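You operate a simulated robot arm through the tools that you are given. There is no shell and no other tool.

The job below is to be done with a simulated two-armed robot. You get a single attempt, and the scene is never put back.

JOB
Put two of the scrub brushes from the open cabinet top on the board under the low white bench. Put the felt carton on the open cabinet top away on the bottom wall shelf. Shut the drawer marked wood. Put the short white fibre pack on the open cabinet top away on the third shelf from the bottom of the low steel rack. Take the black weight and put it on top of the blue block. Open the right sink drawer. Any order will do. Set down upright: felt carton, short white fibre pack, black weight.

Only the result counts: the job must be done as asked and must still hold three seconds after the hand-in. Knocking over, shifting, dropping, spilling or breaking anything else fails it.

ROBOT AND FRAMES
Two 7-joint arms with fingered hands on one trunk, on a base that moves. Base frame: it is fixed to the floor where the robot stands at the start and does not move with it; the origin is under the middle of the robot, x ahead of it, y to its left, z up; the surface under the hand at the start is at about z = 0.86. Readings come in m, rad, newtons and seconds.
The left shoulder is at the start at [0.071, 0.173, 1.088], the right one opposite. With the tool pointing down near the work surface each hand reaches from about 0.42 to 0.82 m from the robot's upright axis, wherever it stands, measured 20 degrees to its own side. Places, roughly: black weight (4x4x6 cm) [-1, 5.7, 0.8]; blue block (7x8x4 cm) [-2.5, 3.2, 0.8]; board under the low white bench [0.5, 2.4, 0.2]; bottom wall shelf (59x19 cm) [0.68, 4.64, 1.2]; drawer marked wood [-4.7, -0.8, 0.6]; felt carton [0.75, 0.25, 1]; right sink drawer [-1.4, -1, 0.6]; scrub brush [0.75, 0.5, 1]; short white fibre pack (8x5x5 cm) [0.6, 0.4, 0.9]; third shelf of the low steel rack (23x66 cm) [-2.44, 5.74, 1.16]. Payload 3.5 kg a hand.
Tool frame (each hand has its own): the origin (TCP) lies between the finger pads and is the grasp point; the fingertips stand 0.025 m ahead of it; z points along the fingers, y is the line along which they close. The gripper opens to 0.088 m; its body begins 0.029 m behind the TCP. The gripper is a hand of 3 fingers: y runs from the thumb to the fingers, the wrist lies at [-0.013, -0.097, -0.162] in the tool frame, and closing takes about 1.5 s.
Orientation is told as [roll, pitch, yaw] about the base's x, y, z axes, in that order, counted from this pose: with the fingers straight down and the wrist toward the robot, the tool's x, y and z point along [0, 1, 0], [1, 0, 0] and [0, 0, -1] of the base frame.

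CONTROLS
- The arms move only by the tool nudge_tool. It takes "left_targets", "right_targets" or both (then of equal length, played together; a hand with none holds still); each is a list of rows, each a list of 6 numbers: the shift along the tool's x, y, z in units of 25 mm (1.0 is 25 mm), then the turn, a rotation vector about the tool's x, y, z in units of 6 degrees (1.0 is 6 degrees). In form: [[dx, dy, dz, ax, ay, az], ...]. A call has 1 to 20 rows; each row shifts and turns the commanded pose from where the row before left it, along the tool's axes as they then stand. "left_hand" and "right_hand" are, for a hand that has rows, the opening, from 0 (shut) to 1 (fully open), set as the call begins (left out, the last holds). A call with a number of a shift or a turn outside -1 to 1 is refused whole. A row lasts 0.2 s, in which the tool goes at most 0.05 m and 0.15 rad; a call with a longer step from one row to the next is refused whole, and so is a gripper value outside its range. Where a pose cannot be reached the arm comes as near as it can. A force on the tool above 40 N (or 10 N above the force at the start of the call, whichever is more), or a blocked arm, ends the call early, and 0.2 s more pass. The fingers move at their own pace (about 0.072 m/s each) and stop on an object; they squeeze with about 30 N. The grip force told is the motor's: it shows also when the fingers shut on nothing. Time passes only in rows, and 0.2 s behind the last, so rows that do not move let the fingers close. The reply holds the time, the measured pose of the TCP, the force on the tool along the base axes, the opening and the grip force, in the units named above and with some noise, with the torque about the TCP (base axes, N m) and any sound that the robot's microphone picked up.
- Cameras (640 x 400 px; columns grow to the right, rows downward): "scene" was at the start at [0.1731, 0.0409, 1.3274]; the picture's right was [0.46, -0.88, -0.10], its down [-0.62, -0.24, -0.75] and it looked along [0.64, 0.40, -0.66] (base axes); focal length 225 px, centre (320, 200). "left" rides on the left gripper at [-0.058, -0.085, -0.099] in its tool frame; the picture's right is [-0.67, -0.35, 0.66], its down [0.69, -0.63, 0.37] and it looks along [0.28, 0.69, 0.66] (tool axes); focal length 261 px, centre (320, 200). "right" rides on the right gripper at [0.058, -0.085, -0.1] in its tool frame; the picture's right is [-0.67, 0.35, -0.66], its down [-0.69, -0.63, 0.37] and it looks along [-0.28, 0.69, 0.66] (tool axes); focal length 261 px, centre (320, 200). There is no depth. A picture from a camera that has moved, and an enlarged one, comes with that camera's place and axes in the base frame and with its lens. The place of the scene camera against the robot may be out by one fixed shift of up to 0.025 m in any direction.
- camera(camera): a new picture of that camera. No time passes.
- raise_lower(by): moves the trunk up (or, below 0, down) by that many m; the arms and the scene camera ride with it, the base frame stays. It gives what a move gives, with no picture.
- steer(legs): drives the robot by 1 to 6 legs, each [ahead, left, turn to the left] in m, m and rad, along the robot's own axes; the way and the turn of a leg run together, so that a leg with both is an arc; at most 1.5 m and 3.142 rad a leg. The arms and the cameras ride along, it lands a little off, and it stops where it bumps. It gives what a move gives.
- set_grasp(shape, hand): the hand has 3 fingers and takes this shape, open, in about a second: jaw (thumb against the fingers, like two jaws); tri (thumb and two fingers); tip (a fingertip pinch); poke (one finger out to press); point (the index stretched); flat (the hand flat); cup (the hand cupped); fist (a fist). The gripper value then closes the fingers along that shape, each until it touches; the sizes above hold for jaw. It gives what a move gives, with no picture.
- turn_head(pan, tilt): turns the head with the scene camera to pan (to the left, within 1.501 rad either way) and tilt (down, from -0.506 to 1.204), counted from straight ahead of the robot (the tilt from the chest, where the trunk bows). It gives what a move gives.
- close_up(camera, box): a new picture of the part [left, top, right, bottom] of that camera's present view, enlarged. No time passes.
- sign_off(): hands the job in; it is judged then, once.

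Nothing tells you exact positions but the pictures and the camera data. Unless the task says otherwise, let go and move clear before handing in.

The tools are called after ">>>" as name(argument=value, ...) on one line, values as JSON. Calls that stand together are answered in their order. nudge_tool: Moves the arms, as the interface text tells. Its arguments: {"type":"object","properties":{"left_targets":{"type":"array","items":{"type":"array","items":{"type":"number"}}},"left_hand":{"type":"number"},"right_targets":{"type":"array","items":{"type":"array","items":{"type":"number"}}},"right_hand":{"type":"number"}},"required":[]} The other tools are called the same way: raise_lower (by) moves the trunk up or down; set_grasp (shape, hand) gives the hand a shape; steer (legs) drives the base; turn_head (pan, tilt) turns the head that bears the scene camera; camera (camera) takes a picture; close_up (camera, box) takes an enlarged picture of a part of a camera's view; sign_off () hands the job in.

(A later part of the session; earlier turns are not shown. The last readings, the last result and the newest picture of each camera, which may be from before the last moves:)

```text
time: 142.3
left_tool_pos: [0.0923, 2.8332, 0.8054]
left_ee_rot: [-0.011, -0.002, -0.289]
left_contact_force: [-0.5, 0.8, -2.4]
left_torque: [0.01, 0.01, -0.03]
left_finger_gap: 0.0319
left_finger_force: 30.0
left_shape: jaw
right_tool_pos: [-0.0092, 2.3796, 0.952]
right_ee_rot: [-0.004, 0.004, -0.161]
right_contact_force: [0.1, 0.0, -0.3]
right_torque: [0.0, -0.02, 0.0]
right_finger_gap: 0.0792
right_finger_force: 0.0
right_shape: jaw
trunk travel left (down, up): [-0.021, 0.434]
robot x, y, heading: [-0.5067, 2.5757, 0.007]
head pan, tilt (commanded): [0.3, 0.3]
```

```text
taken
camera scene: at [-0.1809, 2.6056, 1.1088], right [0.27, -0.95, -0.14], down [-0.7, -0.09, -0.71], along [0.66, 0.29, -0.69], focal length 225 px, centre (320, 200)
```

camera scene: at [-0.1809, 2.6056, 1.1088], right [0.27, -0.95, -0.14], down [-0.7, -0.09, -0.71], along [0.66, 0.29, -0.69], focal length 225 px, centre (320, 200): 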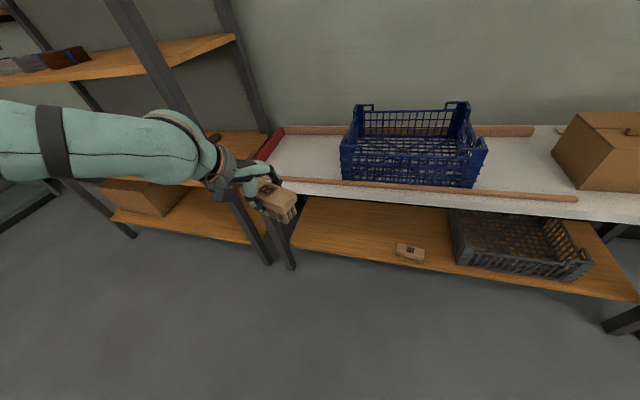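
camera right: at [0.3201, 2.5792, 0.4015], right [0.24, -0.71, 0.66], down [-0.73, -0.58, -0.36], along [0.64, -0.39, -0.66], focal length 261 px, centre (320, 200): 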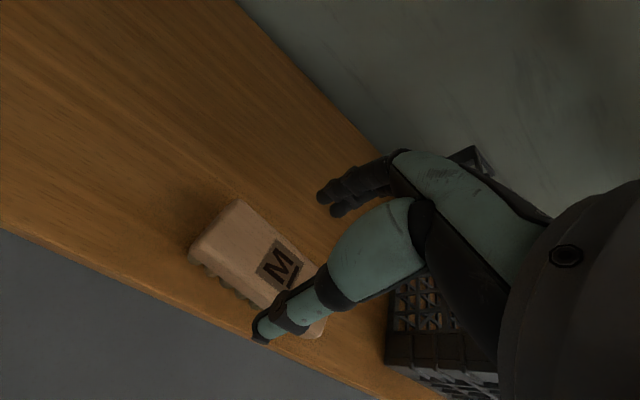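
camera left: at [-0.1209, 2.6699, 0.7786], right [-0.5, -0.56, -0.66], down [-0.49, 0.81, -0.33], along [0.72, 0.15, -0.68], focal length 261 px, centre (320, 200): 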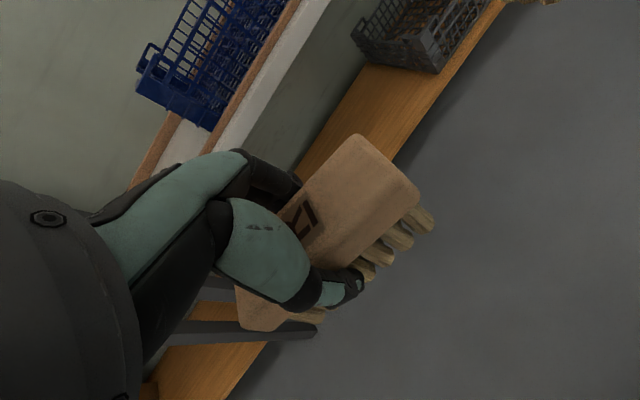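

I'll drive forward most of the way and look again before going over the bench top.

>>> steer(legs=[[0.25, 0.037, 0.0]])

>>> camera(camera="scene")

>>> camera(camera="left")

```text
time: 144.1
left_tool_pos: [0.3453, 2.8737, 0.8058]
left_ee_rot: [-0.011, -0.003, -0.285]
left_contact_force: [0.0, -0.9, -1.4]
left_torque: [0.03, -0.01, -0.03]
left_finger_gap: 0.0317
left_finger_force: 29.8
left_shape: jaw
right_tool_pos: [0.246, 2.4197, 0.9513]
right_ee_rot: [-0.002, 0.003, -0.158]
right_contact_force: [0.4, -0.4, -0.6]
right_torque: [0.0, -0.01, -0.05]
right_finger_gap: 0.0791
right_finger_force: 0.1
right_shape: jaw
trunk travel left (down, up): [-0.021, 0.434]
robot x, y, heading: [-0.252, 2.6164, 0.014]
head pan, tilt (commanded): [0.3, 0.3]
```

```text
taken
camera scene: at [0.0734, 2.6468, 1.1088], right [0.27, -0.95, -0.14], down [-0.7, -0.09, -0.71], along [0.66, 0.29, -0.69], focal length 225 px, centre (320, 200)
```

scene: 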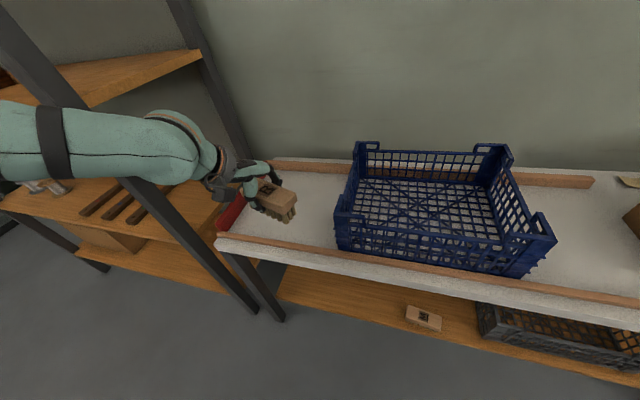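

```text
taken
camera left: at [0.2484, 2.8452, 0.9043], right [-0.52, -0.55, -0.65], down [-0.41, 0.83, -0.38], along [0.75, 0.07, -0.66], focal length 261 px, centre (320, 200)
```

left: 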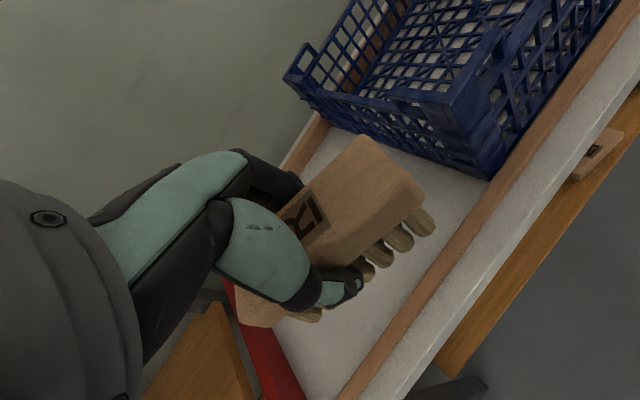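

The spot between the crate (left side y 2.75) and the red roll (y 3.03) is free. I'll drive the last 0.115 m and lower the brush there.

>>> steer(legs=[[0.115, 0.01, 0.0]])

>>> nudge_tool(left_targets=[[0, 0, 0.7, 0, 0, 0], [0, 0, 0.7, 0, 0, 0], [0, 0, 0.7, 0, 0, 0], [0, 0, 0.7, 0, 0, 0], [0, 0, 0.7, 0, 0, 0], [0, 0, 0.7, 0, 0, 0], [0, 0, 0, 0, 0, 0]])

>>> camera(camera="left")

>>> camera(camera="scene")

```text
time: 145.3
left_tool_pos: [0.4614, 2.8856, 0.8059]
left_ee_rot: [-0.012, -0.002, -0.285]
left_contact_force: [0.2, 0.1, -1.2]
left_torque: [-0.01, 0.01, 0.02]
left_finger_gap: 0.0318
left_finger_force: 30.2
left_shape: jaw
right_tool_pos: [0.361, 2.4329, 0.9504]
right_ee_rot: [-0.003, 0.004, -0.158]
right_contact_force: [0.0, 0.1, -0.7]
right_torque: [0.0, 0.04, -0.02]
right_finger_gap: 0.079
right_finger_force: 0.0
right_shape: jaw
trunk travel left (down, up): [-0.021, 0.434]
robot x, y, heading: [-0.1353, 2.6315, 0.015]
head pan, tilt (commanded): [0.3, 0.3]
```

```text
time: 146.9
left_tool_pos: [0.4602, 2.8851, 0.7007]
left_ee_rot: [-0.015, -0.002, -0.285]
left_contact_force: [0.0, -0.2, -1.4]
left_torque: [0.01, -0.01, -0.01]
left_finger_gap: 0.0318
left_finger_force: 30.0
left_shape: jaw
right_tool_pos: [0.3609, 2.4313, 0.9521]
right_ee_rot: [0.0, 0.003, -0.158]
right_contact_force: [-0.6, 0.4, 0.0]
right_torque: [0.02, -0.02, -0.01]
right_finger_gap: 0.0791
right_finger_force: 0.1
right_shape: jaw
trunk travel left (down, up): [-0.021, 0.434]
robot x, y, heading: [-0.139, 2.6257, 0.008]
head pan, tilt (commanded): [0.3, 0.3]
```

```text
taken
camera left: at [0.3633, 2.8555, 0.7998], right [-0.52, -0.55, -0.65], down [-0.41, 0.83, -0.38], along [0.75, 0.07, -0.66], focal length 261 px, centre (320, 200)
```

left: 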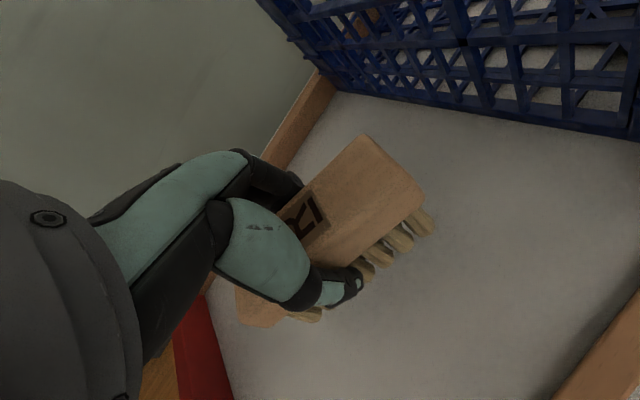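

```text
taken
camera scene: at [0.189, 2.6578, 1.1091], right [0.27, -0.95, -0.14], down [-0.7, -0.09, -0.71], along [0.66, 0.29, -0.69], focal length 225 px, centre (320, 200)
```

scene: 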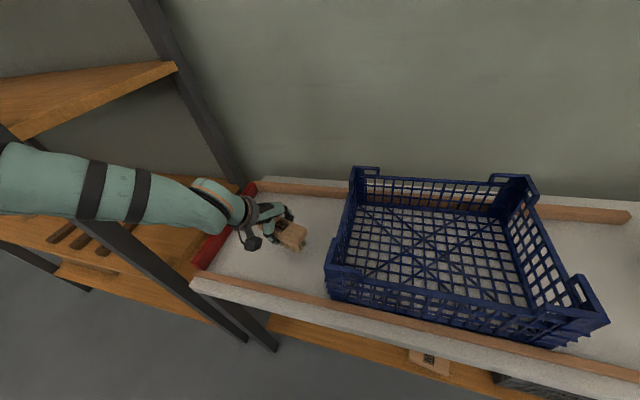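

Nearly down at z 0.70. I'll lower in small steps until the weight comes off.

>>> nudge_tool(left_targets=[[0, 0, 0.2, 0, 0, 0], [0, 0, 0.2, 0, 0, 0], [0, 0, 0, 0, 0, 0]])

>>> nudge_tool(left_targets=[[0, 0, 0.15, 0, 0, 0], [0, 0, 0.15, 0, 0, 0], [0, 0, 0, 0, 0, 0]])

>>> nudge_tool(left_targets=[[0, 0, 0.15, 0, 0, 0], [0, 0, 0, 0, 0, 0]])

```text
time: 147.7
left_tool_pos: [0.4619, 2.8851, 0.6915]
left_ee_rot: [-0.012, -0.001, -0.283]
left_contact_force: [-0.1, 0.2, -2.0]
left_torque: [0.02, 0.01, -0.02]
left_finger_gap: 0.0321
left_finger_force: 30.2
left_shape: jaw
right_tool_pos: [0.3616, 2.4317, 0.9516]
right_ee_rot: [-0.001, 0.001, -0.157]
right_contact_force: [-0.3, 0.5, 0.1]
right_torque: [0.01, 0.02, 0.0]
right_finger_gap: 0.079
right_finger_force: 0.0
right_shape: jaw
trunk travel left (down, up): [-0.021, 0.434]
robot x, y, heading: [-0.1368, 2.6285, 0.009]
head pan, tilt (commanded): [0.3, 0.3]
```

```text
time: 148.5
left_tool_pos: [0.4616, 2.8843, 0.6828]
left_ee_rot: [-0.012, -0.001, -0.285]
left_contact_force: [0.4, -0.6, -1.8]
left_torque: [0.01, -0.04, 0.01]
left_finger_gap: 0.0317
left_finger_force: 30.1
left_shape: jaw
right_tool_pos: [0.363, 2.4315, 0.9516]
right_ee_rot: [-0.001, 0.001, -0.158]
right_contact_force: [0.0, 0.8, 0.0]
right_torque: [0.0, 0.0, -0.02]
right_finger_gap: 0.0791
right_finger_force: 0.1
right_shape: jaw
trunk travel left (down, up): [-0.021, 0.434]
robot x, y, heading: [-0.133, 2.6297, 0.007]
head pan, tilt (commanded): [0.3, 0.3]
```

```text
time: 149.1
left_tool_pos: [0.4616, 2.8851, 0.6779]
left_ee_rot: [-0.013, -0.001, -0.284]
left_contact_force: [0.3, -0.4, -1.7]
left_torque: [0.0, 0.02, 0.04]
left_finger_gap: 0.0318
left_finger_force: 30.4
left_shape: jaw
right_tool_pos: [0.3613, 2.4322, 0.951]
right_ee_rot: [-0.002, 0.002, -0.157]
right_contact_force: [0.4, 0.3, -0.2]
right_torque: [-0.03, -0.03, 0.02]
right_finger_gap: 0.079
right_finger_force: 0.0
right_shape: jaw
trunk travel left (down, up): [-0.021, 0.434]
robot x, y, heading: [-0.1339, 2.6305, 0.009]
head pan, tilt (commanded): [0.3, 0.3]
```

>>> nudge_tool(left_targets=[[0, 0, 0.15, 0, 0, 0], [0, 0, 0.1, 0, 0, 0], [0, 0, 0, 0, 0, 0]])

>>> nudge_tool(left_targets=[[0, 0, 0.15, 0, 0, 0], [0, 0, 0.1, 0, 0, 0], [0, 0, 0, 0, 0, 0]])

>>> camera(camera="left")

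```text
time: 149.9
left_tool_pos: [0.4618, 2.8835, 0.6723]
left_ee_rot: [-0.014, -0.001, -0.284]
left_contact_force: [0.3, -0.3, -1.6]
left_torque: [-0.02, 0.01, -0.02]
left_finger_gap: 0.0319
left_finger_force: 29.7
left_shape: jaw
right_tool_pos: [0.3613, 2.4315, 0.952]
right_ee_rot: [-0.003, 0.001, -0.158]
right_contact_force: [-0.5, 0.3, 0.5]
right_torque: [-0.02, -0.01, 0.02]
right_finger_gap: 0.079
right_finger_force: 0.0
right_shape: jaw
trunk travel left (down, up): [-0.021, 0.434]
robot x, y, heading: [-0.1387, 2.6338, 0.009]
head pan, tilt (commanded): [0.3, 0.3]
```

```text
time: 150.7
left_tool_pos: [0.4606, 2.884, 0.6657]
left_ee_rot: [-0.012, -0.003, -0.286]
left_contact_force: [-0.5, 0.0, -1.4]
left_torque: [0.0, -0.05, -0.03]
left_finger_gap: 0.0317
left_finger_force: 30.0
left_shape: jaw
right_tool_pos: [0.3611, 2.432, 0.9515]
right_ee_rot: [-0.002, 0.002, -0.158]
right_contact_force: [-0.4, -0.6, 0.3]
right_torque: [0.02, 0.0, 0.01]
right_finger_gap: 0.079
right_finger_force: 0.1
right_shape: jaw
trunk travel left (down, up): [-0.021, 0.434]
robot x, y, heading: [-0.1374, 2.6285, 0.011]
head pan, tilt (commanded): [0.3, 0.3]
```

```text
taken
camera left: at [0.3642, 2.8548, 0.765], right [-0.52, -0.55, -0.65], down [-0.41, 0.83, -0.37], along [0.75, 0.07, -0.66], focal length 261 px, centre (320, 200)
```

left: 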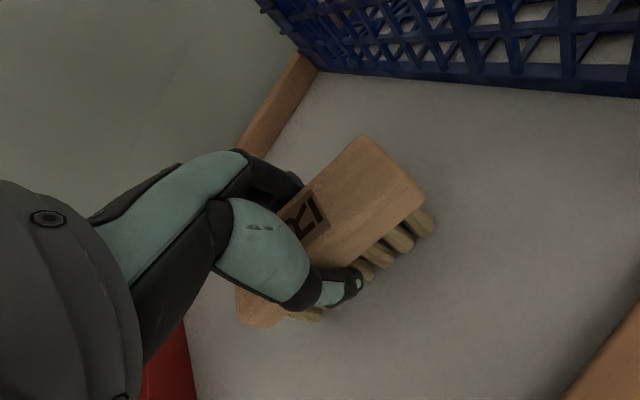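

Still carrying the weight, so the white surface is lower than I thought. I'll keep lowering in small steps.

>>> nudge_tool(left_targets=[[0, 0, 0.15, 0, 0, 0], [0, 0, 0.15, 0, 0, 0], [0, 0, 0, 0, 0, 0]])

>>> nudge_tool(left_targets=[[0, 0, 0.15, 0, 0, 0], [0, 0, 0.15, 0, 0, 0], [0, 0, 0, 0, 0, 0]])

>>> nudge_tool(left_targets=[[0, 0, 0.15, 0, 0, 0], [0, 0, 0.15, 0, 0, 0], [0, 0, 0, 0, 0, 0]])

>>> camera(camera="left")

```text
time: 151.5
left_tool_pos: [0.4603, 2.8834, 0.6606]
left_ee_rot: [-0.011, -0.004, -0.284]
left_contact_force: [1.5, 1.6, 8.9]
left_torque: [-0.05, -0.23, 0.02]
left_finger_gap: 0.0321
left_finger_force: 30.4
left_shape: jaw
right_tool_pos: [0.3607, 2.4318, 0.9524]
right_ee_rot: [-0.003, 0.0, -0.157]
right_contact_force: [0.5, 0.6, 0.1]
right_torque: [-0.03, 0.02, -0.02]
right_finger_gap: 0.0792
right_finger_force: 0.1
right_shape: jaw
trunk travel left (down, up): [-0.021, 0.434]
robot x, y, heading: [-0.1377, 2.6262, 0.01]
head pan, tilt (commanded): [0.3, 0.3]
```

```text
time: 152.4
left_tool_pos: [0.4612, 2.8832, 0.6573]
left_ee_rot: [-0.011, -0.016, -0.284]
left_contact_force: [-2.6, 2.3, 31.0]
left_torque: [0.03, 0.06, 0.05]
left_finger_gap: 0.0341
left_finger_force: 29.7
left_shape: jaw
right_tool_pos: [0.3577, 2.4307, 0.9532]
right_ee_rot: [0.001, -0.002, -0.159]
right_contact_force: [-0.1, -0.4, -0.4]
right_torque: [-0.01, 0.02, -0.04]
right_finger_gap: 0.0791
right_finger_force: 0.0
right_shape: jaw
trunk travel left (down, up): [-0.021, 0.434]
robot x, y, heading: [-0.1378, 2.6265, 0.009]
head pan, tilt (commanded): [0.3, 0.3]
stopped in row 3 (left hand): the force on the tool passed its limit at 41 N (the readings are from after the stop); the commanded pose is now the measured one
```

```text
time: 152.8
left_tool_pos: [0.462, 2.8823, 0.6573]
left_ee_rot: [-0.009, -0.021, -0.287]
left_contact_force: [-7.2, 2.8, 33.2]
left_torque: [0.06, 0.26, 0.02]
left_finger_gap: 0.0345
left_finger_force: 30.0
left_shape: jaw
right_tool_pos: [0.3582, 2.4312, 0.9548]
right_ee_rot: [0.0, -0.005, -0.158]
right_contact_force: [-0.7, 0.5, 0.3]
right_torque: [0.01, -0.01, 0.0]
right_finger_gap: 0.0791
right_finger_force: 0.1
right_shape: jaw
trunk travel left (down, up): [-0.021, 0.434]
robot x, y, heading: [-0.1363, 2.6318, 0.015]
head pan, tilt (commanded): [0.3, 0.3]
stopped in row 1 (left hand): the force on the tool passed its limit at 44 N (the readings are from after the stop); the commanded pose is now the measured one
```

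```text
taken
camera left: at [0.3636, 2.8534, 0.7546], right [-0.51, -0.55, -0.66], down [-0.4, 0.83, -0.39], along [0.76, 0.07, -0.65], focal length 261 px, centre (320, 200)
```

left: 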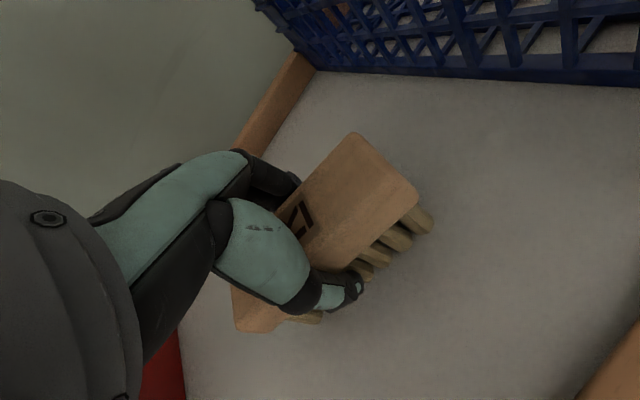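

Contact was made at about z 0.661 (bench surface near 0.62) and I pressed a bit too far. I'll ease up to relieve the force before opening.

>>> nudge_tool(left_targets=[[0, 0, -0.12, 0, 0, 0], [0, 0, 0, 0, 0, 0]])

```text
time: 153.3
left_tool_pos: [0.4617, 2.8818, 0.6578]
left_ee_rot: [-0.01, -0.016, -0.287]
left_contact_force: [-4.4, 2.0, 24.9]
left_torque: [0.0, 0.14, 0.03]
left_finger_gap: 0.0338
left_finger_force: 30.0
left_shape: jaw
right_tool_pos: [0.3583, 2.4314, 0.9529]
right_ee_rot: [-0.001, 0.0, -0.158]
right_contact_force: [0.4, -0.2, 0.0]
right_torque: [0.0, -0.04, 0.01]
right_finger_gap: 0.0791
right_finger_force: 0.1
right_shape: jaw
trunk travel left (down, up): [-0.021, 0.434]
robot x, y, heading: [-0.1377, 2.6277, 0.008]
head pan, tilt (commanded): [0.3, 0.3]
```

>>> nudge_tool(left_targets=[[0, 0, -0.12, 0, 0, 0], [0, 0, 0, 0, 0, 0]])

```text
time: 153.9
left_tool_pos: [0.463, 2.8832, 0.661]
left_ee_rot: [-0.01, -0.014, -0.287]
left_contact_force: [-3.7, -0.5, 11.3]
left_torque: [-0.03, 0.13, 0.03]
left_finger_gap: 0.0337
left_finger_force: 29.7
left_shape: jaw
right_tool_pos: [0.3607, 2.4305, 0.9524]
right_ee_rot: [-0.003, 0.0, -0.159]
right_contact_force: [-0.1, -0.4, 0.1]
right_torque: [-0.01, 0.0, 0.01]
right_finger_gap: 0.079
right_finger_force: 0.0
right_shape: jaw
trunk travel left (down, up): [-0.021, 0.434]
robot x, y, heading: [-0.1354, 2.6269, 0.01]
head pan, tilt (commanded): [0.3, 0.3]
```

>>> nudge_tool(left_targets=[[0, 0, -0.09, 0, 0, 0], [0, 0, 0, 0, 0, 0]])

```text
time: 154.6
left_tool_pos: [0.4638, 2.8835, 0.6594]
left_ee_rot: [-0.01, -0.01, -0.285]
left_contact_force: [0.5, 0.4, -0.3]
left_torque: [-0.05, 0.01, -0.03]
left_finger_gap: 0.0334
left_finger_force: 30.2
left_shape: jaw
right_tool_pos: [0.3611, 2.4327, 0.9514]
right_ee_rot: [-0.002, 0.003, -0.158]
right_contact_force: [-1.0, 0.1, 0.6]
right_torque: [0.01, -0.04, -0.04]
right_finger_gap: 0.0789
right_finger_force: 0.0
right_shape: jaw
trunk travel left (down, up): [-0.021, 0.434]
robot x, y, heading: [-0.1355, 2.6316, 0.009]
head pan, tilt (commanded): [0.3, 0.3]
```

The force is gone with the brush just resting. I'll open the left hand.

>>> nudge_tool(left_targets=[[0, 0, 0, 0, 0, 0], [0, 0, 0, 0, 0, 0], [0, 0, 0, 0, 0, 0], [0, 0, 0, 0, 0, 0], [0, 0, 0, 0, 0, 0], [0, 0, 0, 0, 0, 0]], left_hand=1)

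>>> camera(camera="left")

```text
time: 155.9
left_tool_pos: [0.4653, 2.8838, 0.6611]
left_ee_rot: [-0.011, -0.011, -0.286]
left_contact_force: [0.7, 0.1, -1.4]
left_torque: [-0.04, 0.01, -0.04]
left_finger_gap: 0.0877
left_finger_force: 0.1
left_shape: jaw
right_tool_pos: [0.3612, 2.433, 0.953]
right_ee_rot: [-0.002, 0.001, -0.157]
right_contact_force: [-0.7, -0.3, 0.2]
right_torque: [-0.01, 0.01, -0.01]
right_finger_gap: 0.079
right_finger_force: 0.1
right_shape: jaw
trunk travel left (down, up): [-0.021, 0.434]
robot x, y, heading: [-0.1354, 2.6262, 0.007]
head pan, tilt (commanded): [0.3, 0.3]
```

```text
taken
camera left: at [0.3659, 2.854, 0.7587], right [-0.52, -0.55, -0.65], down [-0.41, 0.83, -0.38], along [0.75, 0.07, -0.65], focal length 261 px, centre (320, 200)
```

left: 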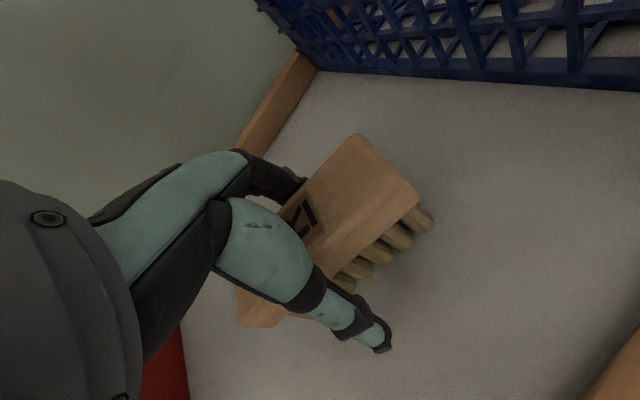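

The brush stands on the bench top. I'll lift the left hand clear and back the robot off.

>>> nudge_tool(left_targets=[[0, 0, -0.5, 0, 0, 0], [0, 0, -1, 0, 0, 0], [0, 0, -1, 0, 0, 0], [0, 0, -1, 0, 0, 0], [0, 0, -1, 0, 0, 0], [0, 0, -1, 0, 0, 0], [0, 0, -1, 0, 0, 0], [0, 0, -1, 0, 0, 0], [0, 0, 0, 0, 0, 0]])

>>> steer(legs=[[-0.3, 0.0, 0.0]])

>>> turn_head(pan=0.2, tilt=0.2)

>>> camera(camera="scene")

```text
time: 157.9
left_tool_pos: [0.4608, 2.8856, 0.8464]
left_ee_rot: [-0.011, -0.011, -0.286]
left_contact_force: [0.3, 0.1, 0.2]
left_torque: [0.0, -0.01, -0.01]
left_finger_gap: 0.0878
left_finger_force: 0.1
left_shape: jaw
right_tool_pos: [0.3619, 2.4324, 0.9516]
right_ee_rot: [-0.001, 0.001, -0.156]
right_contact_force: [0.5, 0.5, 0.7]
right_torque: [0.0, -0.01, -0.03]
right_finger_gap: 0.0788
right_finger_force: 0.0
right_shape: jaw
trunk travel left (down, up): [-0.021, 0.434]
robot x, y, heading: [-0.1342, 2.6259, 0.01]
head pan, tilt (commanded): [0.3, 0.3]
```

```text
time: 160.0
left_tool_pos: [0.1578, 2.8822, 0.848]
left_ee_rot: [-0.011, -0.014, -0.285]
left_contact_force: [-0.8, -1.1, 0.9]
left_torque: [-0.02, 0.0, 0.0]
left_finger_gap: 0.0877
left_finger_force: 0.0
left_shape: jaw
right_tool_pos: [0.0576, 2.4286, 0.9515]
right_ee_rot: [0.0, 0.001, -0.158]
right_contact_force: [0.3, -0.7, 0.7]
right_torque: [-0.04, -0.01, -0.02]
right_finger_gap: 0.0792
right_finger_force: 0.1
right_shape: jaw
trunk travel left (down, up): [-0.021, 0.434]
robot x, y, heading: [-0.4395, 2.6266, 0.014]
head pan, tilt (commanded): [0.3, 0.3]
```

```text
time: 160.7
left_tool_pos: [0.1585, 2.8815, 0.8471]
left_ee_rot: [-0.009, -0.013, -0.285]
left_contact_force: [0.0, 0.0, 0.1]
left_torque: [0.05, 0.02, 0.02]
left_finger_gap: 0.0876
left_finger_force: 0.0
left_shape: jaw
right_tool_pos: [0.0577, 2.4286, 0.9516]
right_ee_rot: [-0.002, 0.003, -0.157]
right_contact_force: [0.3, 0.0, -0.3]
right_torque: [-0.02, 0.04, 0.01]
right_finger_gap: 0.0792
right_finger_force: 0.0
right_shape: jaw
trunk travel left (down, up): [-0.021, 0.434]
robot x, y, heading: [-0.4382, 2.6241, 0.012]
head pan, tilt (commanded): [0.201, 0.201]
```

```text
taken
camera scene: at [-0.1071, 2.6459, 1.1162], right [0.19, -0.98, -0.09], down [-0.63, -0.05, -0.77], along [0.75, 0.2, -0.63], focal length 225 px, centre (320, 200)
```

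scene: 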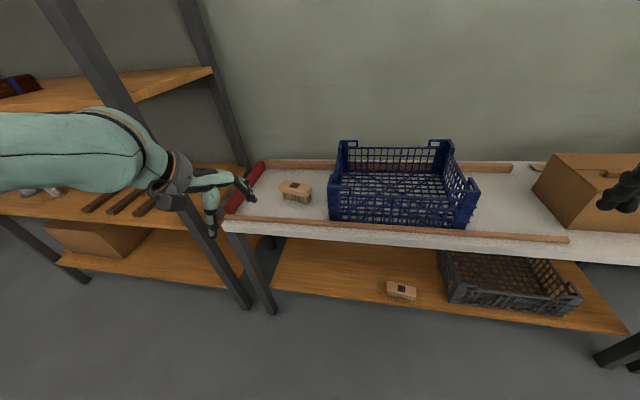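

The R brush stands at about [0.463, 2.884] on the bench top. I'll retract the left hand, move the right hand toward the middle with matching yaw, and shift the robot left.

>>> nudge_tool(left_targets=[[-0.2, -0.7, -0.6, 0, 0, 0], [-0.2, -0.7, -0.6, 0, 0, 0], [-0.2, -0.7, -0.6, 0, 0, 0], [-0.2, -0.7, -0.6, 0, 0, 0], [-0.2, -0.7, -0.6, 0, 0, 0], [-0.2, -0.7, -0.6, 0, 0, 0], [-0.2, -0.7, -0.6, 0, 0, 0], [-0.2, -0.7, -0.6, 0, 0, 0], [0, 0, 0, 0, 0, 0]], right_targets=[[0.82, 0.375, 0.5, 0, 0, 0.15], [0.82, 0.375, 0.5, 0, 0, 0.15], [0.82, 0.375, 0.5, 0, 0, 0.15], [0.82, 0.375, 0.5, 0, 0, 0.15], [0.82, 0.375, 0.5, 0, 0, 0.15], [0.82, 0.375, 0.5, 0, 0, 0.15], [0.82, 0.375, 0.5, 0, 0, 0.15], [0.82, 0.375, 0.5, 0, 0, 0.15], [0, 0, 0, 0, 0, 0]], right_hand=1)

>>> camera(camera="scene")

```text
time: 162.7
left_tool_pos: [0.0115, 2.8844, 0.9663]
left_ee_rot: [-0.011, -0.011, -0.286]
left_contact_force: [0.7, 0.1, -0.6]
left_torque: [-0.03, 0.0, 0.01]
left_finger_gap: 0.0878
left_finger_force: 0.1
left_shape: jaw
right_tool_pos: [0.1664, 2.5725, 0.8492]
right_ee_rot: [-0.001, 0.001, -0.282]
right_contact_force: [0.2, -0.4, -0.4]
right_torque: [-0.02, 0.0, 0.0]
right_finger_gap: 0.0873
right_finger_force: 0.0
right_shape: jaw
trunk travel left (down, up): [-0.021, 0.434]
robot x, y, heading: [-0.4329, 2.6247, 0.014]
head pan, tilt (commanded): [0.201, 0.201]
```

```text
taken
camera scene: at [-0.1069, 2.6457, 1.1161], right [0.19, -0.98, -0.09], down [-0.63, -0.05, -0.77], along [0.75, 0.2, -0.63], focal length 225 px, centre (320, 200)
```

scene: 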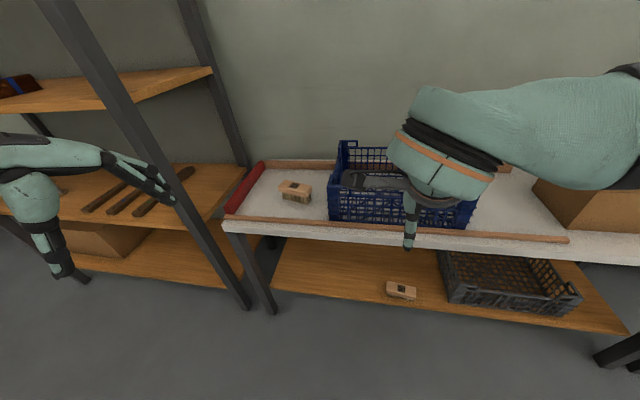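

Now I'll shift the robot left by 0.31 m and check with the right camera.

>>> steer(legs=[[0.0, 0.311, 0.0]])

>>> camera(camera="right")

>>> camera(camera="scene")

```text
time: 164.8
left_tool_pos: [0.0117, 3.1951, 0.9656]
left_ee_rot: [-0.012, -0.013, -0.294]
left_contact_force: [0.9, 0.4, 0.1]
left_torque: [-0.04, 0.03, 0.02]
left_finger_gap: 0.0879
left_finger_force: 0.0
left_shape: jaw
right_tool_pos: [0.165, 2.8816, 0.85]
right_ee_rot: [-0.002, 0.001, -0.293]
right_contact_force: [-0.2, 0.2, -0.1]
right_torque: [-0.02, 0.0, 0.0]
right_finger_gap: 0.0875
right_finger_force: 0.0
right_shape: jaw
trunk travel left (down, up): [-0.021, 0.434]
robot x, y, heading: [-0.4418, 2.9383, 0.003]
head pan, tilt (commanded): [0.201, 0.201]
```

```text
taken
camera right: at [0.1003, 2.9628, 0.9486], right [0.14, -0.74, 0.66], down [-0.8, -0.48, -0.36], along [0.58, -0.47, -0.66], focal length 261 px, centre (320, 200)
```

right: 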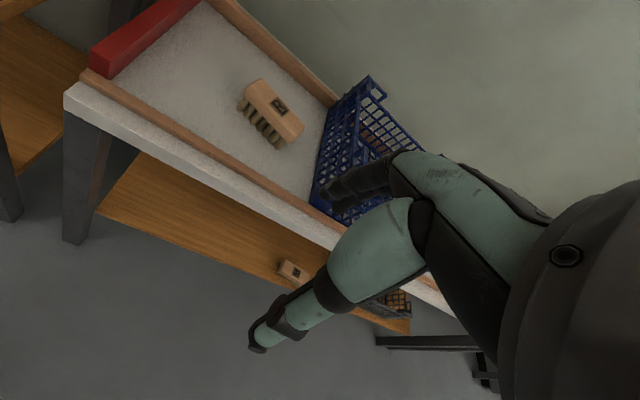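

```text
taken
camera scene: at [-0.1089, 2.9575, 1.1162], right [0.18, -0.98, -0.09], down [-0.63, -0.04, -0.77], along [0.75, 0.2, -0.63], focal length 225 px, centre (320, 200)
```

scene: 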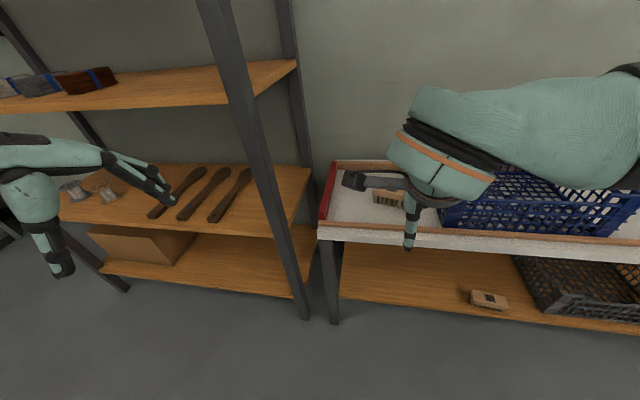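

The brush is at [0.468, 2.883], but the left hand would come close to the tall shelf's post. I'll reach the right hand further left, move the robot back right by 0.1 m and tuck the left hand in more.

>>> nudge_tool(left_targets=[[-0.145, -0.48, -0.5, 0, 0, 0], [-0.145, -0.48, -0.5, 0, 0, 0], [-0.145, -0.48, -0.5, 0, 0, 0], [-0.145, -0.48, -0.5, 0, 0, 0], [0, 0, 0, 0, 0, 0]], right_targets=[[0.96, -0.29, 0, 0, 0, 0], [0.96, -0.29, 0, 0, 0, 0], [0.96, -0.29, 0, 0, 0, 0], [0.96, -0.29, 0, 0, 0, 0], [0, 0, 0, 0, 0, 0]])

>>> steer(legs=[[0.0, -0.1, 0.0]])

>>> camera(camera="right")

>>> turn_head(pan=0.5, tilt=0.2)

>>> camera(camera="scene")

```text
time: 166.0
left_tool_pos: [-0.0392, 3.1942, 1.0149]
left_ee_rot: [-0.011, -0.013, -0.293]
left_contact_force: [0.7, 1.1, -0.1]
left_torque: [0.01, -0.02, -0.02]
left_finger_gap: 0.0876
left_finger_force: 0.1
left_shape: jaw
right_tool_pos: [0.1652, 2.9819, 0.85]
right_ee_rot: [-0.001, 0.001, -0.291]
right_contact_force: [0.3, -0.4, -0.1]
right_torque: [0.02, 0.0, 0.0]
right_finger_gap: 0.0875
right_finger_force: 0.0
right_shape: jaw
trunk travel left (down, up): [-0.021, 0.434]
robot x, y, heading: [-0.4409, 2.9358, -0.003]
head pan, tilt (commanded): [0.201, 0.201]
```

```text
time: 167.1
left_tool_pos: [-0.0388, 3.0957, 1.0137]
left_ee_rot: [-0.009, -0.012, -0.292]
left_contact_force: [0.1, 0.2, 0.5]
left_torque: [0.02, -0.04, 0.03]
left_finger_gap: 0.0876
left_finger_force: 0.1
left_shape: jaw
right_tool_pos: [0.165, 2.8815, 0.8492]
right_ee_rot: [-0.001, 0.003, -0.291]
right_contact_force: [-0.3, 0.3, 0.0]
right_torque: [0.01, -0.01, 0.0]
right_finger_gap: 0.0877
right_finger_force: 0.0
right_shape: jaw
trunk travel left (down, up): [-0.021, 0.434]
robot x, y, heading: [-0.4421, 2.8386, 0.01]
head pan, tilt (commanded): [0.201, 0.201]
```

```text
taken
camera right: at [0.1007, 2.9625, 0.9492], right [0.14, -0.74, 0.66], down [-0.8, -0.48, -0.36], along [0.58, -0.47, -0.66], focal length 261 px, centre (320, 200)
```

right: 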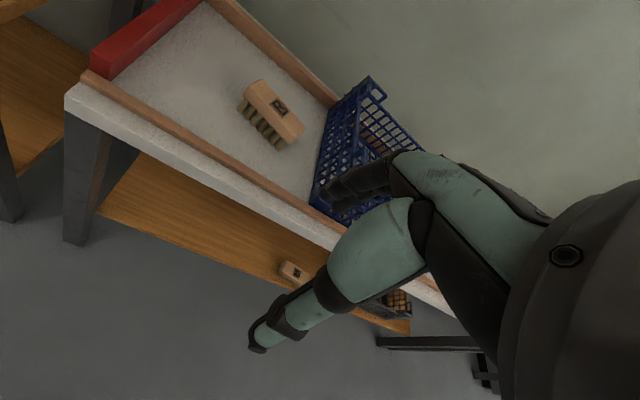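

```text
time: 167.9
left_tool_pos: [-0.0393, 3.0977, 1.014]
left_ee_rot: [-0.009, -0.012, -0.292]
left_contact_force: [0.4, -0.3, 0.3]
left_torque: [-0.02, -0.04, 0.01]
left_finger_gap: 0.0877
left_finger_force: 0.0
left_shape: jaw
right_tool_pos: [0.1653, 2.8833, 0.8504]
right_ee_rot: [-0.002, 0.003, -0.291]
right_contact_force: [-0.5, -0.3, 0.1]
right_torque: [0.03, -0.01, -0.01]
right_finger_gap: 0.0879
right_finger_force: 0.0
right_shape: jaw
trunk travel left (down, up): [-0.021, 0.434]
robot x, y, heading: [-0.4396, 2.8404, 0.007]
head pan, tilt (commanded): [0.499, 0.201]
```

```text
taken
camera scene: at [-0.1171, 2.8843, 1.1207], right [0.43, -0.88, -0.23], down [-0.62, -0.1, -0.78], along [0.66, 0.47, -0.58], focal length 225 px, centre (320, 200)
```

scene: 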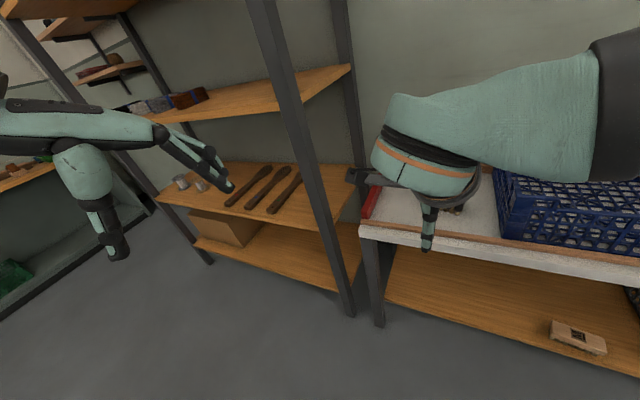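

Clearances look fine. I'll drive forward 0.30 m to put the right hand over the brush.

>>> steer(legs=[[0.3, 0.0, 0.0]])

>>> camera(camera="right")

>>> camera(camera="scene")

```text
time: 170.0
left_tool_pos: [0.2633, 3.0966, 1.0136]
left_ee_rot: [-0.01, -0.012, -0.292]
left_contact_force: [0.2, 0.4, 0.8]
left_torque: [0.01, 0.04, 0.01]
left_finger_gap: 0.0878
left_finger_force: 0.1
left_shape: jaw
right_tool_pos: [0.4674, 2.8851, 0.8508]
right_ee_rot: [-0.002, 0.001, -0.289]
right_contact_force: [-0.5, 0.1, 0.5]
right_torque: [-0.02, 0.0, 0.0]
right_finger_gap: 0.0877
right_finger_force: 0.1
right_shape: jaw
trunk travel left (down, up): [-0.021, 0.434]
robot x, y, heading: [-0.1396, 2.8414, 0.01]
head pan, tilt (commanded): [0.499, 0.201]
```

```text
taken
camera right: at [0.4027, 2.965, 0.9488], right [0.14, -0.74, 0.66], down [-0.8, -0.48, -0.36], along [0.58, -0.47, -0.66], focal length 261 px, centre (320, 200)
```

right: 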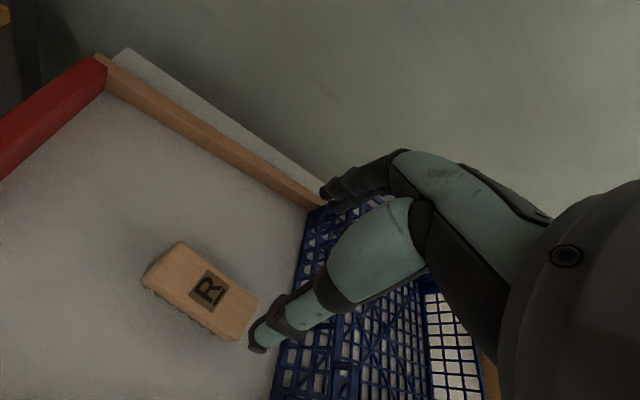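

```text
taken
camera scene: at [0.1851, 2.8858, 1.1206], right [0.43, -0.88, -0.23], down [-0.62, -0.1, -0.78], along [0.66, 0.47, -0.58], focal length 225 px, centre (320, 200)
```

scene: 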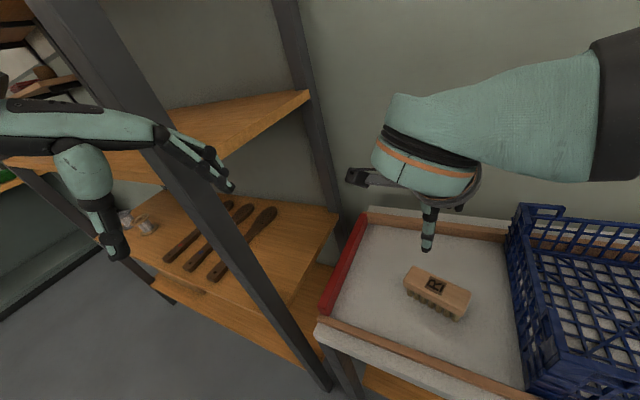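

The right hand is right above the brush. I'll descend to grasp height and check.

>>> nudge_tool(right_targets=[[0, 0, 0.95, 0, 0, 0], [0, 0, 0.95, 0, 0, 0], [0, 0, 0.95, 0, 0, 0], [0, 0, 0.95, 0, 0, 0], [0, 0, 0.95, 0, 0, 0], [0, 0, 0.95, 0, 0, 0], [0, 0, 0.95, 0, 0, 0], [0, 0, 0.9, 0, 0, 0], [0, 0, 0, 0, 0, 0]])

>>> camera(camera="right")

>>> camera(camera="scene")

```text
time: 172.0
left_tool_pos: [0.263, 3.0984, 1.0156]
left_ee_rot: [-0.01, -0.012, -0.291]
left_contact_force: [-0.3, 0.4, 0.3]
left_torque: [-0.01, -0.01, 0.0]
left_finger_gap: 0.0877
left_finger_force: 0.0
left_shape: jaw
right_tool_pos: [0.4679, 2.8846, 0.6608]
right_ee_rot: [-0.002, 0.001, -0.29]
right_contact_force: [-0.1, -0.4, 0.0]
right_torque: [0.01, -0.02, 0.0]
right_finger_gap: 0.0876
right_finger_force: 0.2
right_shape: jaw
trunk travel left (down, up): [-0.021, 0.434]
robot x, y, heading: [-0.1362, 2.8416, 0.007]
head pan, tilt (commanded): [0.499, 0.201]
```

```text
taken
camera right: at [0.4027, 2.9646, 0.76], right [0.14, -0.74, 0.66], down [-0.8, -0.48, -0.36], along [0.58, -0.47, -0.66], focal length 261 px, centre (320, 200)
```

right: 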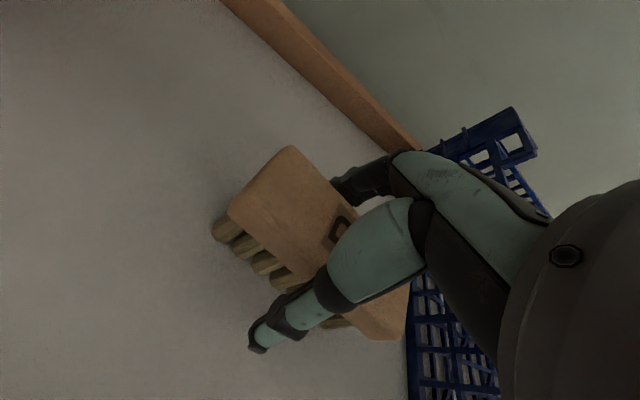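

```text
taken
camera scene: at [0.1843, 2.8858, 1.1209], right [0.43, -0.88, -0.23], down [-0.62, -0.1, -0.78], along [0.66, 0.47, -0.58], focal length 225 px, centre (320, 200)
```

scene: 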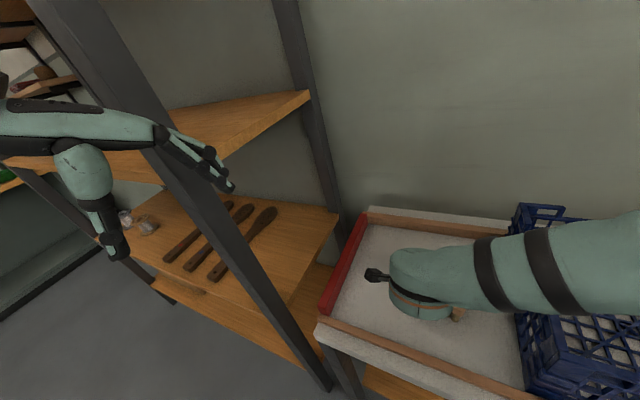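

The brush is between the fingers. I'll close the right hand.

>>> nudge_tool(right_targets=[[0, 0, 0, 0, 0, 0], [0, 0, 0, 0, 0, 0], [0, 0, 0, 0, 0, 0], [0, 0, 0, 0, 0, 0], [0, 0, 0, 0, 0, 0], [0, 0, 0, 0, 0, 0], [0, 0, 0, 0, 0, 0], [0, 0, 0, 0, 0, 0], [0, 0, 0, 0, 0, 0]], right_hand=0)

```text
time: 174.0
left_tool_pos: [0.2632, 3.0982, 1.0137]
left_ee_rot: [-0.011, -0.011, -0.291]
left_contact_force: [-0.9, 0.7, 0.1]
left_torque: [0.06, -0.01, 0.0]
left_finger_gap: 0.0878
left_finger_force: 0.1
left_shape: jaw
right_tool_pos: [0.4685, 2.8841, 0.6618]
right_ee_rot: [-0.002, 0.003, -0.29]
right_contact_force: [0.5, 0.0, -0.6]
right_torque: [-0.01, 0.0, -0.04]
right_finger_gap: 0.0341
right_finger_force: 29.7
right_shape: jaw
trunk travel left (down, up): [-0.021, 0.434]
robot x, y, heading: [-0.1385, 2.8414, 0.007]
head pan, tilt (commanded): [0.499, 0.201]
```

Gripped. I'll lift straight up and back off.

>>> nudge_tool(right_targets=[[0, 0, -0.5, 0, 0, 0], [0, 0, -1, 0, 0, 0], [0, 0, -1, 0, 0, 0], [0, 0, -1, 0, 0, 0], [0, 0, -1, 0, 0, 0], [0, 0, -1, 0, 0, 0], [0, 0, -1, 0, 0, 0], [0, 0, -1, 0, 0, 0], [0, 0, 0, 0, 0, 0]])

>>> steer(legs=[[-0.36, 0.0, 0.0]])

>>> turn_head(pan=0.0, tilt=0.2)

>>> camera(camera="scene")

```text
time: 176.0
left_tool_pos: [0.2642, 3.0979, 1.0134]
left_ee_rot: [-0.009, -0.011, -0.293]
left_contact_force: [0.1, 0.8, -0.2]
left_torque: [0.04, 0.0, 0.0]
left_finger_gap: 0.0879
left_finger_force: 0.2
left_shape: jaw
right_tool_pos: [0.4675, 2.8838, 0.8476]
right_ee_rot: [-0.001, 0.003, -0.29]
right_contact_force: [0.1, 1.5, -1.3]
right_torque: [0.01, 0.0, 0.0]
right_finger_gap: 0.0336
right_finger_force: 30.5
right_shape: jaw
trunk travel left (down, up): [-0.021, 0.434]
robot x, y, heading: [-0.1376, 2.8427, 0.005]
head pan, tilt (commanded): [0.499, 0.201]
```

```text
time: 178.3
left_tool_pos: [-0.1017, 3.0956, 1.0147]
left_ee_rot: [-0.01, -0.013, -0.297]
left_contact_force: [-0.3, 1.0, 0.3]
left_torque: [-0.01, -0.01, 0.0]
left_finger_gap: 0.0877
left_finger_force: 0.1
left_shape: jaw
right_tool_pos: [0.1012, 2.8814, 0.8475]
right_ee_rot: [-0.001, 0.003, -0.292]
right_contact_force: [0.7, 0.2, -1.4]
right_torque: [0.02, -0.02, 0.0]
right_finger_gap: 0.0337
right_finger_force: 30.1
right_shape: jaw
trunk travel left (down, up): [-0.021, 0.434]
robot x, y, heading: [-0.5024, 2.8431, 0.002]
head pan, tilt (commanded): [0.499, 0.201]
```

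```text
time: 179.2
left_tool_pos: [-0.1011, 3.0967, 1.0135]
left_ee_rot: [-0.01, -0.012, -0.298]
left_contact_force: [0.7, 0.0, 0.6]
left_torque: [-0.02, -0.01, 0.02]
left_finger_gap: 0.0876
left_finger_force: 0.1
left_shape: jaw
right_tool_pos: [0.1027, 2.8811, 0.8487]
right_ee_rot: [-0.003, 0.002, -0.292]
right_contact_force: [-0.8, 0.5, -2.0]
right_torque: [0.02, 0.03, 0.01]
right_finger_gap: 0.0338
right_finger_force: 29.5
right_shape: jaw
trunk travel left (down, up): [-0.021, 0.434]
robot x, y, heading: [-0.5029, 2.8373, 0.0]
head pan, tilt (commanded): [0.0, 0.201]
```

```text
taken
camera scene: at [-0.1695, 2.8389, 1.1153], right [0.0, -1.0, 0.0], down [-0.64, 0.0, -0.77], along [0.77, 0.0, -0.64], focal length 225 px, centre (320, 200)
```

scene: 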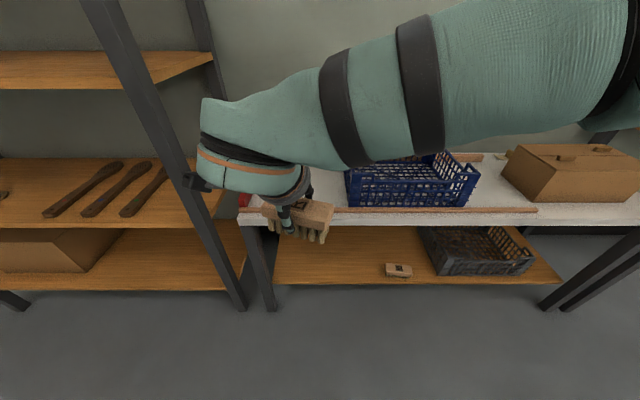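

The brush is in the right hand. I'll shift the hand to the right side, restore the earlier yaw, lower the trunk the last bit, and go down the proven path.

>>> nudge_tool(right_targets=[[-0.73, 0.163, 0.85, 0, 0, -0.18], [-0.73, 0.163, 0.85, 0, 0, -0.18], [-0.73, 0.163, 0.85, 0, 0, -0.18], [-0.73, 0.163, 0.85, 0, 0, -0.18], [-0.73, 0.163, 0.85, 0, 0, -0.18], [-0.73, 0.163, 0.85, 0, 0, -0.18], [-0.73, 0.163, 0.85, 0, 0, -0.18], [0, 0, 0, 0, 0, 0]])

>>> raise_lower(by=-0.02)

>>> camera(camera="scene")

```text
time: 181.0
left_tool_pos: [-0.0999, 3.0953, 1.0142]
left_ee_rot: [-0.011, -0.012, -0.296]
left_contact_force: [0.4, 0.3, -0.3]
left_torque: [-0.01, 0.0, 0.02]
left_finger_gap: 0.0878
left_finger_force: 0.0
left_shape: jaw
right_tool_pos: [0.1017, 2.7483, 0.699]
right_ee_rot: [-0.002, 0.0, -0.159]
right_contact_force: [-0.6, 0.0, -1.2]
right_torque: [0.0, -0.02, -0.05]
right_finger_gap: 0.0339
right_finger_force: 30.0
right_shape: jaw
trunk travel left (down, up): [-0.021, 0.434]
robot x, y, heading: [-0.502, 2.8379, -0.002]
head pan, tilt (commanded): [0.0, 0.201]
```

```text
time: 181.7
left_tool_pos: [-0.1009, 3.0959, 0.9943]
left_ee_rot: [-0.011, -0.014, -0.298]
left_contact_force: [0.2, -0.1, 0.6]
left_torque: [0.0, -0.01, -0.03]
left_finger_gap: 0.0876
left_finger_force: 0.1
left_shape: jaw
right_tool_pos: [0.0988, 2.7497, 0.6814]
right_ee_rot: [-0.001, 0.0, -0.161]
right_contact_force: [-0.4, -0.3, -0.7]
right_torque: [0.02, 0.01, 0.0]
right_finger_gap: 0.0339
right_finger_force: 30.2
right_shape: jaw
trunk travel left (down, up): [-0.001, 0.454]
robot x, y, heading: [-0.5028, 2.8416, 0.001]
head pan, tilt (commanded): [0.0, 0.201]
```

```text
taken
camera scene: at [-0.1507, 2.8386, 1.0797], right [0.0, -1.0, 0.0], down [-0.67, 0.0, -0.74], along [0.74, 0.0, -0.67], focal length 225 px, centre (320, 200)
```

scene: 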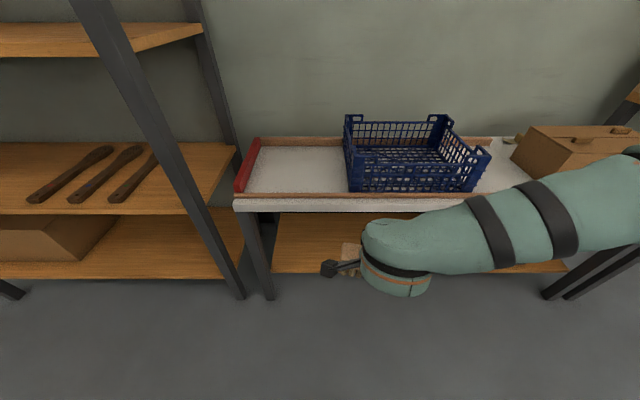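

I'll continue down with the right hand.

>>> nudge_tool(right_targets=[[0.03, 0.2, 0.9, 0, 0, 0], [0.03, 0.2, 0.9, 0, 0, 0], [0.03, 0.2, 0.9, 0, 0, 0], [0.03, 0.2, 0.9, 0, 0, 0], [0.03, 0.2, 0.9, 0, 0, 0], [0.03, 0.2, 0.9, 0, 0, 0], [0.03, 0.2, 0.9, 0, 0, 0], [0.03, 0.2, 0.9, 0, 0, 0], [0, 0, 0, 0, 0, 0]])

>>> camera(camera="scene")

```text
time: 183.7
left_tool_pos: [-0.1008, 3.0952, 0.9935]
left_ee_rot: [-0.01, -0.012, -0.297]
left_contact_force: [0.1, -0.7, -0.5]
left_torque: [0.0, -0.02, -0.02]
left_finger_gap: 0.0875
left_finger_force: 0.0
left_shape: jaw
right_tool_pos: [0.1388, 2.7493, 0.4985]
right_ee_rot: [-0.001, 0.002, -0.159]
right_contact_force: [0.0, 0.5, -1.6]
right_torque: [-0.02, -0.01, 0.01]
right_finger_gap: 0.0336
right_finger_force: 29.8
right_shape: jaw
trunk travel left (down, up): [-0.001, 0.454]
robot x, y, heading: [-0.504, 2.8372, -0.002]
head pan, tilt (commanded): [0.0, 0.201]
```

```text
taken
camera scene: at [-0.1497, 2.8388, 1.0792], right [0.0, -1.0, 0.0], down [-0.67, 0.0, -0.74], along [0.74, 0.0, -0.67], focal length 225 px, centre (320, 200)
```

scene: 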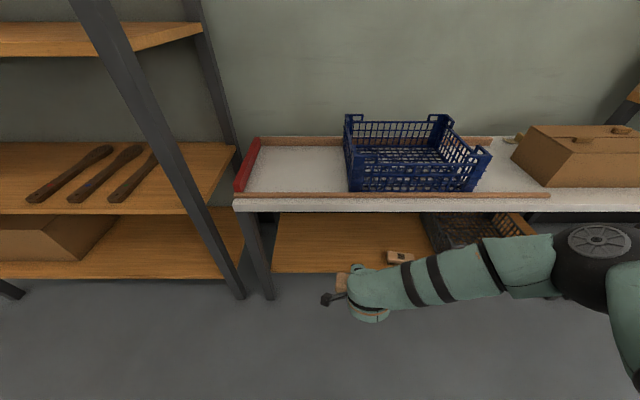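

Following well. Continuing down to z 0.33.

>>> nudge_tool(right_targets=[[0.02, 0.12, 0.85, 0, 0, 0], [0.02, 0.12, 0.85, 0, 0, 0], [0.02, 0.12, 0.85, 0, 0, 0], [0.02, 0.12, 0.85, 0, 0, 0], [0.02, 0.12, 0.85, 0, 0, 0], [0.02, 0.12, 0.85, 0, 0, 0], [0.02, 0.0, 0.85, 0, 0, 0], [0.02, 0.0, 0.85, 0, 0, 0], [0, 0, 0, 0, 0, 0]])

>>> camera(camera="scene")

```text
time: 185.7
left_tool_pos: [-0.1007, 3.0951, 0.9945]
left_ee_rot: [-0.01, -0.011, -0.296]
left_contact_force: [0.1, 0.1, -0.6]
left_torque: [0.0, 0.0, 0.0]
left_finger_gap: 0.0876
left_finger_force: 0.1
left_shape: jaw
right_tool_pos: [0.1572, 2.7514, 0.3303]
right_ee_rot: [-0.002, 0.001, -0.162]
right_contact_force: [0.7, -0.7, -1.1]
right_torque: [0.01, 0.03, -0.01]
right_finger_gap: 0.0338
right_finger_force: 30.1
right_shape: jaw
trunk travel left (down, up): [-0.001, 0.454]
robot x, y, heading: [-0.5006, 2.8403, 0.002]
head pan, tilt (commanded): [0.0, 0.201]
```

```text
taken
camera scene: at [-0.1496, 2.8387, 1.0792], right [0.0, -1.0, 0.0], down [-0.67, 0.0, -0.74], along [0.74, 0.0, -0.67], focal length 225 px, centre (320, 200)
```

scene: 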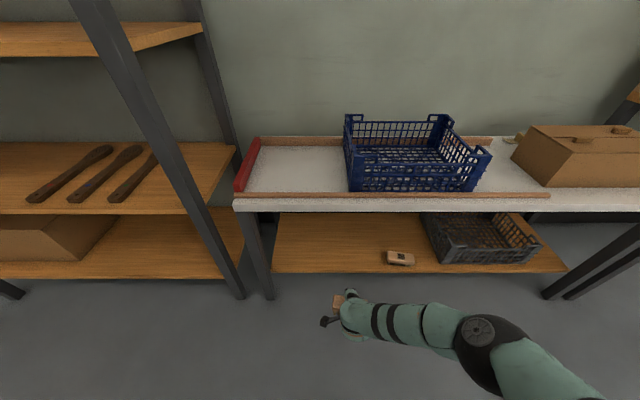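

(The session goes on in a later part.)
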